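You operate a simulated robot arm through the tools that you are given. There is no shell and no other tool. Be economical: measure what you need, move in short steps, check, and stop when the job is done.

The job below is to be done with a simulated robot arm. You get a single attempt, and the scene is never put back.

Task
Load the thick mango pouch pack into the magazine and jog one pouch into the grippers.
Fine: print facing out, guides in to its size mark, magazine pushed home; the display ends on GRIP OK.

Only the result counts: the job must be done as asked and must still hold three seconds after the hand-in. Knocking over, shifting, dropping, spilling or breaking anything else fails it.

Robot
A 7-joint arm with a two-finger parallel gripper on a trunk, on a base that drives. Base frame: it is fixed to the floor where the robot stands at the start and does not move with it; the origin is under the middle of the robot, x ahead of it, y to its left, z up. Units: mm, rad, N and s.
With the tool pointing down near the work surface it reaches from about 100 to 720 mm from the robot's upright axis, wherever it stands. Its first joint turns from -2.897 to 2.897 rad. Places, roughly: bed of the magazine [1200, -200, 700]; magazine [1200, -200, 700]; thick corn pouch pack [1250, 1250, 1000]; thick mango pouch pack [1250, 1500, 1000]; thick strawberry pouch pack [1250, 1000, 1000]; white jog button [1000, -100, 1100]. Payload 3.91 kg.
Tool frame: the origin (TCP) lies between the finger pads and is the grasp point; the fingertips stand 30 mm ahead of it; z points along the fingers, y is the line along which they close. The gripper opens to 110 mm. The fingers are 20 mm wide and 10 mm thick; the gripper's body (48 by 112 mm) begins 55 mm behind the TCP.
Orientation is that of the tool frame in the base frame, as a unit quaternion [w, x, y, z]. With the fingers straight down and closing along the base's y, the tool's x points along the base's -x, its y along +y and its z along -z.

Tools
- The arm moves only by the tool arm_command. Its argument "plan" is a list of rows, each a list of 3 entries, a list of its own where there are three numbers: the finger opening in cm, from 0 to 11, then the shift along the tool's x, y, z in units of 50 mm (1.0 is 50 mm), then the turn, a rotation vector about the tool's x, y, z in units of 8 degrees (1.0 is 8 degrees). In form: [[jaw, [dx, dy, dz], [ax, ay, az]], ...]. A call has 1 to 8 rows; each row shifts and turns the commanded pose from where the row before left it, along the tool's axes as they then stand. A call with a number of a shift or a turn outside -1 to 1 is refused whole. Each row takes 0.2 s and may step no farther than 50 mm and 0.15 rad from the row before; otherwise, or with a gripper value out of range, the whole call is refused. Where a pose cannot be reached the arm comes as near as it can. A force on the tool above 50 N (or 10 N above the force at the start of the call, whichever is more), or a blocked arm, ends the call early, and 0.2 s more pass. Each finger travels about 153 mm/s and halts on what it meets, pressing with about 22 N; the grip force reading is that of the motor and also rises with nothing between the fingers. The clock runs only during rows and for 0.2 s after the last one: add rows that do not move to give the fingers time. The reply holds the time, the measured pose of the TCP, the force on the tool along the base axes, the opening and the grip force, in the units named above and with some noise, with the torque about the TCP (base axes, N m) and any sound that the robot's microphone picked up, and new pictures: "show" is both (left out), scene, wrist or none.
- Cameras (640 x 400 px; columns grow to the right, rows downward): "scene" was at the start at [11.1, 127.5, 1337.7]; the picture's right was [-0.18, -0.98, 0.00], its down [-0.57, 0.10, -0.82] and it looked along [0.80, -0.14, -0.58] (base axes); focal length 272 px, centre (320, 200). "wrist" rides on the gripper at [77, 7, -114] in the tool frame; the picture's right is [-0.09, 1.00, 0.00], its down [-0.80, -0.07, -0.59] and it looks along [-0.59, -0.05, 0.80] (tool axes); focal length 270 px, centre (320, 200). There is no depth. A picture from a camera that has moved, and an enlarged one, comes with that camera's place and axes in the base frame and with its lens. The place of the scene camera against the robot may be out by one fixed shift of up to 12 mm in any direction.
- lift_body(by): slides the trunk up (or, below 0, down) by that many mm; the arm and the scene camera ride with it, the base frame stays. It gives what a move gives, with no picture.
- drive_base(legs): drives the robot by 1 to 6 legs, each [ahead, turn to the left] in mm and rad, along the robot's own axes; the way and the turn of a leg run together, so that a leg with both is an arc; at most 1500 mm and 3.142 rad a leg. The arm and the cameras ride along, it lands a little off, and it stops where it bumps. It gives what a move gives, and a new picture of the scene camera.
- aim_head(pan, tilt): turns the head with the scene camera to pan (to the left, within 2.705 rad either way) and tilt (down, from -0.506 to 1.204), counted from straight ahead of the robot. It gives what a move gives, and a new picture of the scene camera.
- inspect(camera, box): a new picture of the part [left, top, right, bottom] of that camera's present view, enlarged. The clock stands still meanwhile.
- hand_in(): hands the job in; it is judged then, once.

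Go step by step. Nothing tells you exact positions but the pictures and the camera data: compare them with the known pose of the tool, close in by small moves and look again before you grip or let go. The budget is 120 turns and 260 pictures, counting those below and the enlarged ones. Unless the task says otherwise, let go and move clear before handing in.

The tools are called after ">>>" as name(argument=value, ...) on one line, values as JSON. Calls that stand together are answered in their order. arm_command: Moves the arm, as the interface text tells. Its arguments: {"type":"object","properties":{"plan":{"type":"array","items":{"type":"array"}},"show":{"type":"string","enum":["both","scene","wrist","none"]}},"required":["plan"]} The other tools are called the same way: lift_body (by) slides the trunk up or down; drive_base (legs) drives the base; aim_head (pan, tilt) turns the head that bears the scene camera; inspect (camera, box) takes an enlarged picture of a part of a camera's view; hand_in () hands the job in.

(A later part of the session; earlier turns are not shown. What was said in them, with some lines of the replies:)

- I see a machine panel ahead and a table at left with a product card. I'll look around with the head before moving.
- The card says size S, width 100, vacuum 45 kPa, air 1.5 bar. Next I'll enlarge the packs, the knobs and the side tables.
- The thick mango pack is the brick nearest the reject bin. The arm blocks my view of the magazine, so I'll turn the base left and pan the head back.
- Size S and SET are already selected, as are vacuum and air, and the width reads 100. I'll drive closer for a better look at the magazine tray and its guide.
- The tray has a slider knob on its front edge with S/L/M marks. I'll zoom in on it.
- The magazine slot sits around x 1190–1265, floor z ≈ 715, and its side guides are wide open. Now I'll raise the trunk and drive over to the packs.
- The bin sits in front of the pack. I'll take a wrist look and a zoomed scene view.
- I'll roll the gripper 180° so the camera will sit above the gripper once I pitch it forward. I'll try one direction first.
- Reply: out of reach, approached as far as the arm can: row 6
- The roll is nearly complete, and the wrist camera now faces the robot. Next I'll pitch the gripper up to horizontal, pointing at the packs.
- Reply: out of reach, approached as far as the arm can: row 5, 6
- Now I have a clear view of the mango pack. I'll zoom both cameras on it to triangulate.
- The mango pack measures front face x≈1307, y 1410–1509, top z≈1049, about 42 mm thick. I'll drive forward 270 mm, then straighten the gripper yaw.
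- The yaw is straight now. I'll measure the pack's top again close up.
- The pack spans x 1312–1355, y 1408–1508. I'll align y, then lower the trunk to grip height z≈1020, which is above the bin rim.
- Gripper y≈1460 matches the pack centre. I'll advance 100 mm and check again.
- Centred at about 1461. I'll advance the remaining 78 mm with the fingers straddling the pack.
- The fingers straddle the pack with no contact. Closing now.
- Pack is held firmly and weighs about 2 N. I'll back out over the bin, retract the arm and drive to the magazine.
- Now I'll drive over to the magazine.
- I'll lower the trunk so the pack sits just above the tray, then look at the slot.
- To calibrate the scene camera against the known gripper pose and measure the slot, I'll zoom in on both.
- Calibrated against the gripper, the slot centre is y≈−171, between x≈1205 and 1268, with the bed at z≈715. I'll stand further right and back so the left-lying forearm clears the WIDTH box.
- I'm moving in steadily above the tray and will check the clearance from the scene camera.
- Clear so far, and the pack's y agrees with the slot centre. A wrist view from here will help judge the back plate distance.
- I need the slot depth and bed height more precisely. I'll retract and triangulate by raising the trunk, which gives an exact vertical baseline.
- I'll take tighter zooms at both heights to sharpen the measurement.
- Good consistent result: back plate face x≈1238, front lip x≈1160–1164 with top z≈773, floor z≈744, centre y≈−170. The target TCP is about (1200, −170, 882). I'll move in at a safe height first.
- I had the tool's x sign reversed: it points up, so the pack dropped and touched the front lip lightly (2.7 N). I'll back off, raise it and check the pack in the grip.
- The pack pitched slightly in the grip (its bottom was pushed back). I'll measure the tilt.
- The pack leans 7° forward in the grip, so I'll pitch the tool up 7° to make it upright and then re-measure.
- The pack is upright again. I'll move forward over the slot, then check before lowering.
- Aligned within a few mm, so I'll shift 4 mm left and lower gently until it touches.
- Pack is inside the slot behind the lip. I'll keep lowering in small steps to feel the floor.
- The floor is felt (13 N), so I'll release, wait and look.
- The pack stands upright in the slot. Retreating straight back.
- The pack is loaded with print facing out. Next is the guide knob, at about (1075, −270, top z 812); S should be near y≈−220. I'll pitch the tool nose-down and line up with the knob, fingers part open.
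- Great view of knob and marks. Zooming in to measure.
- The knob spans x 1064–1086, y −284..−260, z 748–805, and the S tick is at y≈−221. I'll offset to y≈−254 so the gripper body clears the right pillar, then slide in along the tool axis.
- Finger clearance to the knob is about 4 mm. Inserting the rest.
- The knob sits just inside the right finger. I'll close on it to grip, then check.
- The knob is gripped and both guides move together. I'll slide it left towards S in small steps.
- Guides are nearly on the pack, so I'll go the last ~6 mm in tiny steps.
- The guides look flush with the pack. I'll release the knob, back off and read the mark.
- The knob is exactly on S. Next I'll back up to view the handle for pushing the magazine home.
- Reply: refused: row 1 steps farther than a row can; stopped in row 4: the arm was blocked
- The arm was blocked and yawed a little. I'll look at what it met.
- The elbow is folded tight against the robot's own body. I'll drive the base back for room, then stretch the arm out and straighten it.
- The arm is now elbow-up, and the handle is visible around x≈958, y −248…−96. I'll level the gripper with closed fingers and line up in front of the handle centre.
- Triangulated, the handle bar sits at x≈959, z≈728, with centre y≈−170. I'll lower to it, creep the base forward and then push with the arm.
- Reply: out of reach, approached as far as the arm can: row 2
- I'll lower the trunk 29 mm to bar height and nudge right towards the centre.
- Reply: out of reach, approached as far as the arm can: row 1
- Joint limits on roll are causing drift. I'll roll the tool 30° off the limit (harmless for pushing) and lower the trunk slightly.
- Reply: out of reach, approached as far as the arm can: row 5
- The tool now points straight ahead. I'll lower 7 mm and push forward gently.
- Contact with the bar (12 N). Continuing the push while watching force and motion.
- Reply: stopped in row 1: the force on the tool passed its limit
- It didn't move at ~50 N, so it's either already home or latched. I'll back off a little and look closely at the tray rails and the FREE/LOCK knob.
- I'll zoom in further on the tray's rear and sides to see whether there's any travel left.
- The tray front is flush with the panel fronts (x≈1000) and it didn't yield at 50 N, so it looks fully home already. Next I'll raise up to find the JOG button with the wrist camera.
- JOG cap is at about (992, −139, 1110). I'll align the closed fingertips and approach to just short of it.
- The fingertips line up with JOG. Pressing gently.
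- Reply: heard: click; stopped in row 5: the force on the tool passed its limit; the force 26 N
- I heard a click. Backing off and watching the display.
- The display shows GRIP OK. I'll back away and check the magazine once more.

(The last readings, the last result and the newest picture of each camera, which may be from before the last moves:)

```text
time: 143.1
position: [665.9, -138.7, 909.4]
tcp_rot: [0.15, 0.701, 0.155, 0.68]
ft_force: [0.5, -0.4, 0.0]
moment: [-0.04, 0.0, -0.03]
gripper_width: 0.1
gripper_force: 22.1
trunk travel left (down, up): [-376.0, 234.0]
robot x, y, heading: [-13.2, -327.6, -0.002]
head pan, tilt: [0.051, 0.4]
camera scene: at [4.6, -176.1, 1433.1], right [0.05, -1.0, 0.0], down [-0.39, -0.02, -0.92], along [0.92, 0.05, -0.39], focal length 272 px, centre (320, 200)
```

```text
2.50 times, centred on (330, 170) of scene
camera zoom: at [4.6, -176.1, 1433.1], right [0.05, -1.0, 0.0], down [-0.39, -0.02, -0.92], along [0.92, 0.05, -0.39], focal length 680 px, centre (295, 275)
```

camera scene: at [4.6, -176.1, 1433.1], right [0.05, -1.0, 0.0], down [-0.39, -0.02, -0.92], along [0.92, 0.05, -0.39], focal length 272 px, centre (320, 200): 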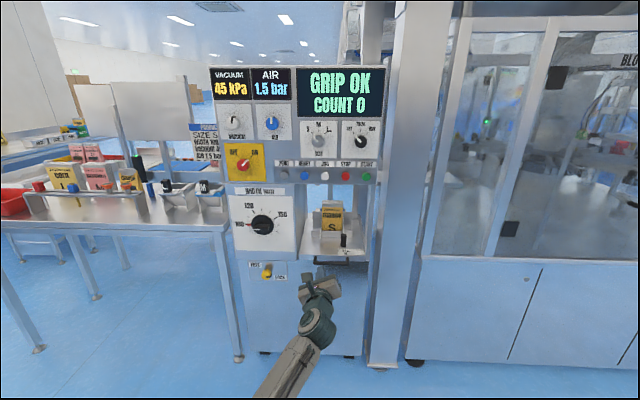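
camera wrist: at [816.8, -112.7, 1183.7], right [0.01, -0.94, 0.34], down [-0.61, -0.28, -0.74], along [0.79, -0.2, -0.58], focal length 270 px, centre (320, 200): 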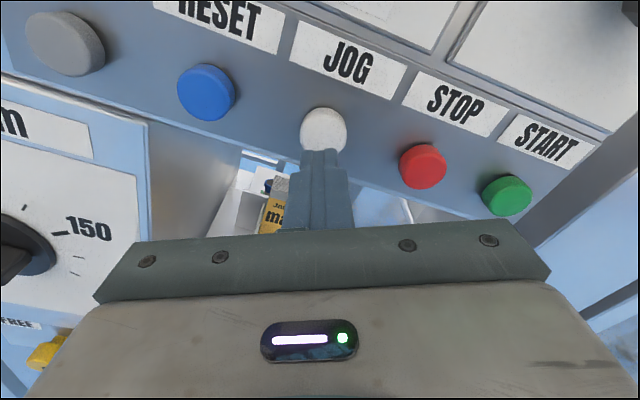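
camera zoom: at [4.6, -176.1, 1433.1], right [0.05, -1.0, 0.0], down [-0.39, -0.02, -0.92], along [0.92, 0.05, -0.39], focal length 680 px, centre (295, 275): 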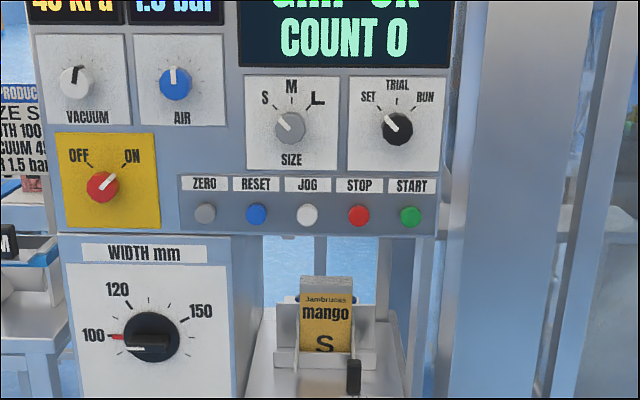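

The display holds on GRIP OK, the pack stands print-out with the guide at S, and the gripper is clear. Handing in now.

>>> hand_in()

```text
The job is handed in.
```

I loaded the thick mango pack and jogged one pouch, and the display read GRIP OK when I handed the job in.

- **Pack:** it stands in the magazine with the print facing out.
- **Guides:** they are in against the pack, with the knob on the S mark.
- **Magazine:** I never saw it move. It didn't give when I pushed the handle to about 50 N, and its front is flush with the panels. I took it to be home already, and the jog worked that way.
- **Contact:** on the first approach the pack touched the slot's front lip lightly and tilted about 7° in the grip. I set it upright before loading it.

I saw nothing else knocked or shifted.
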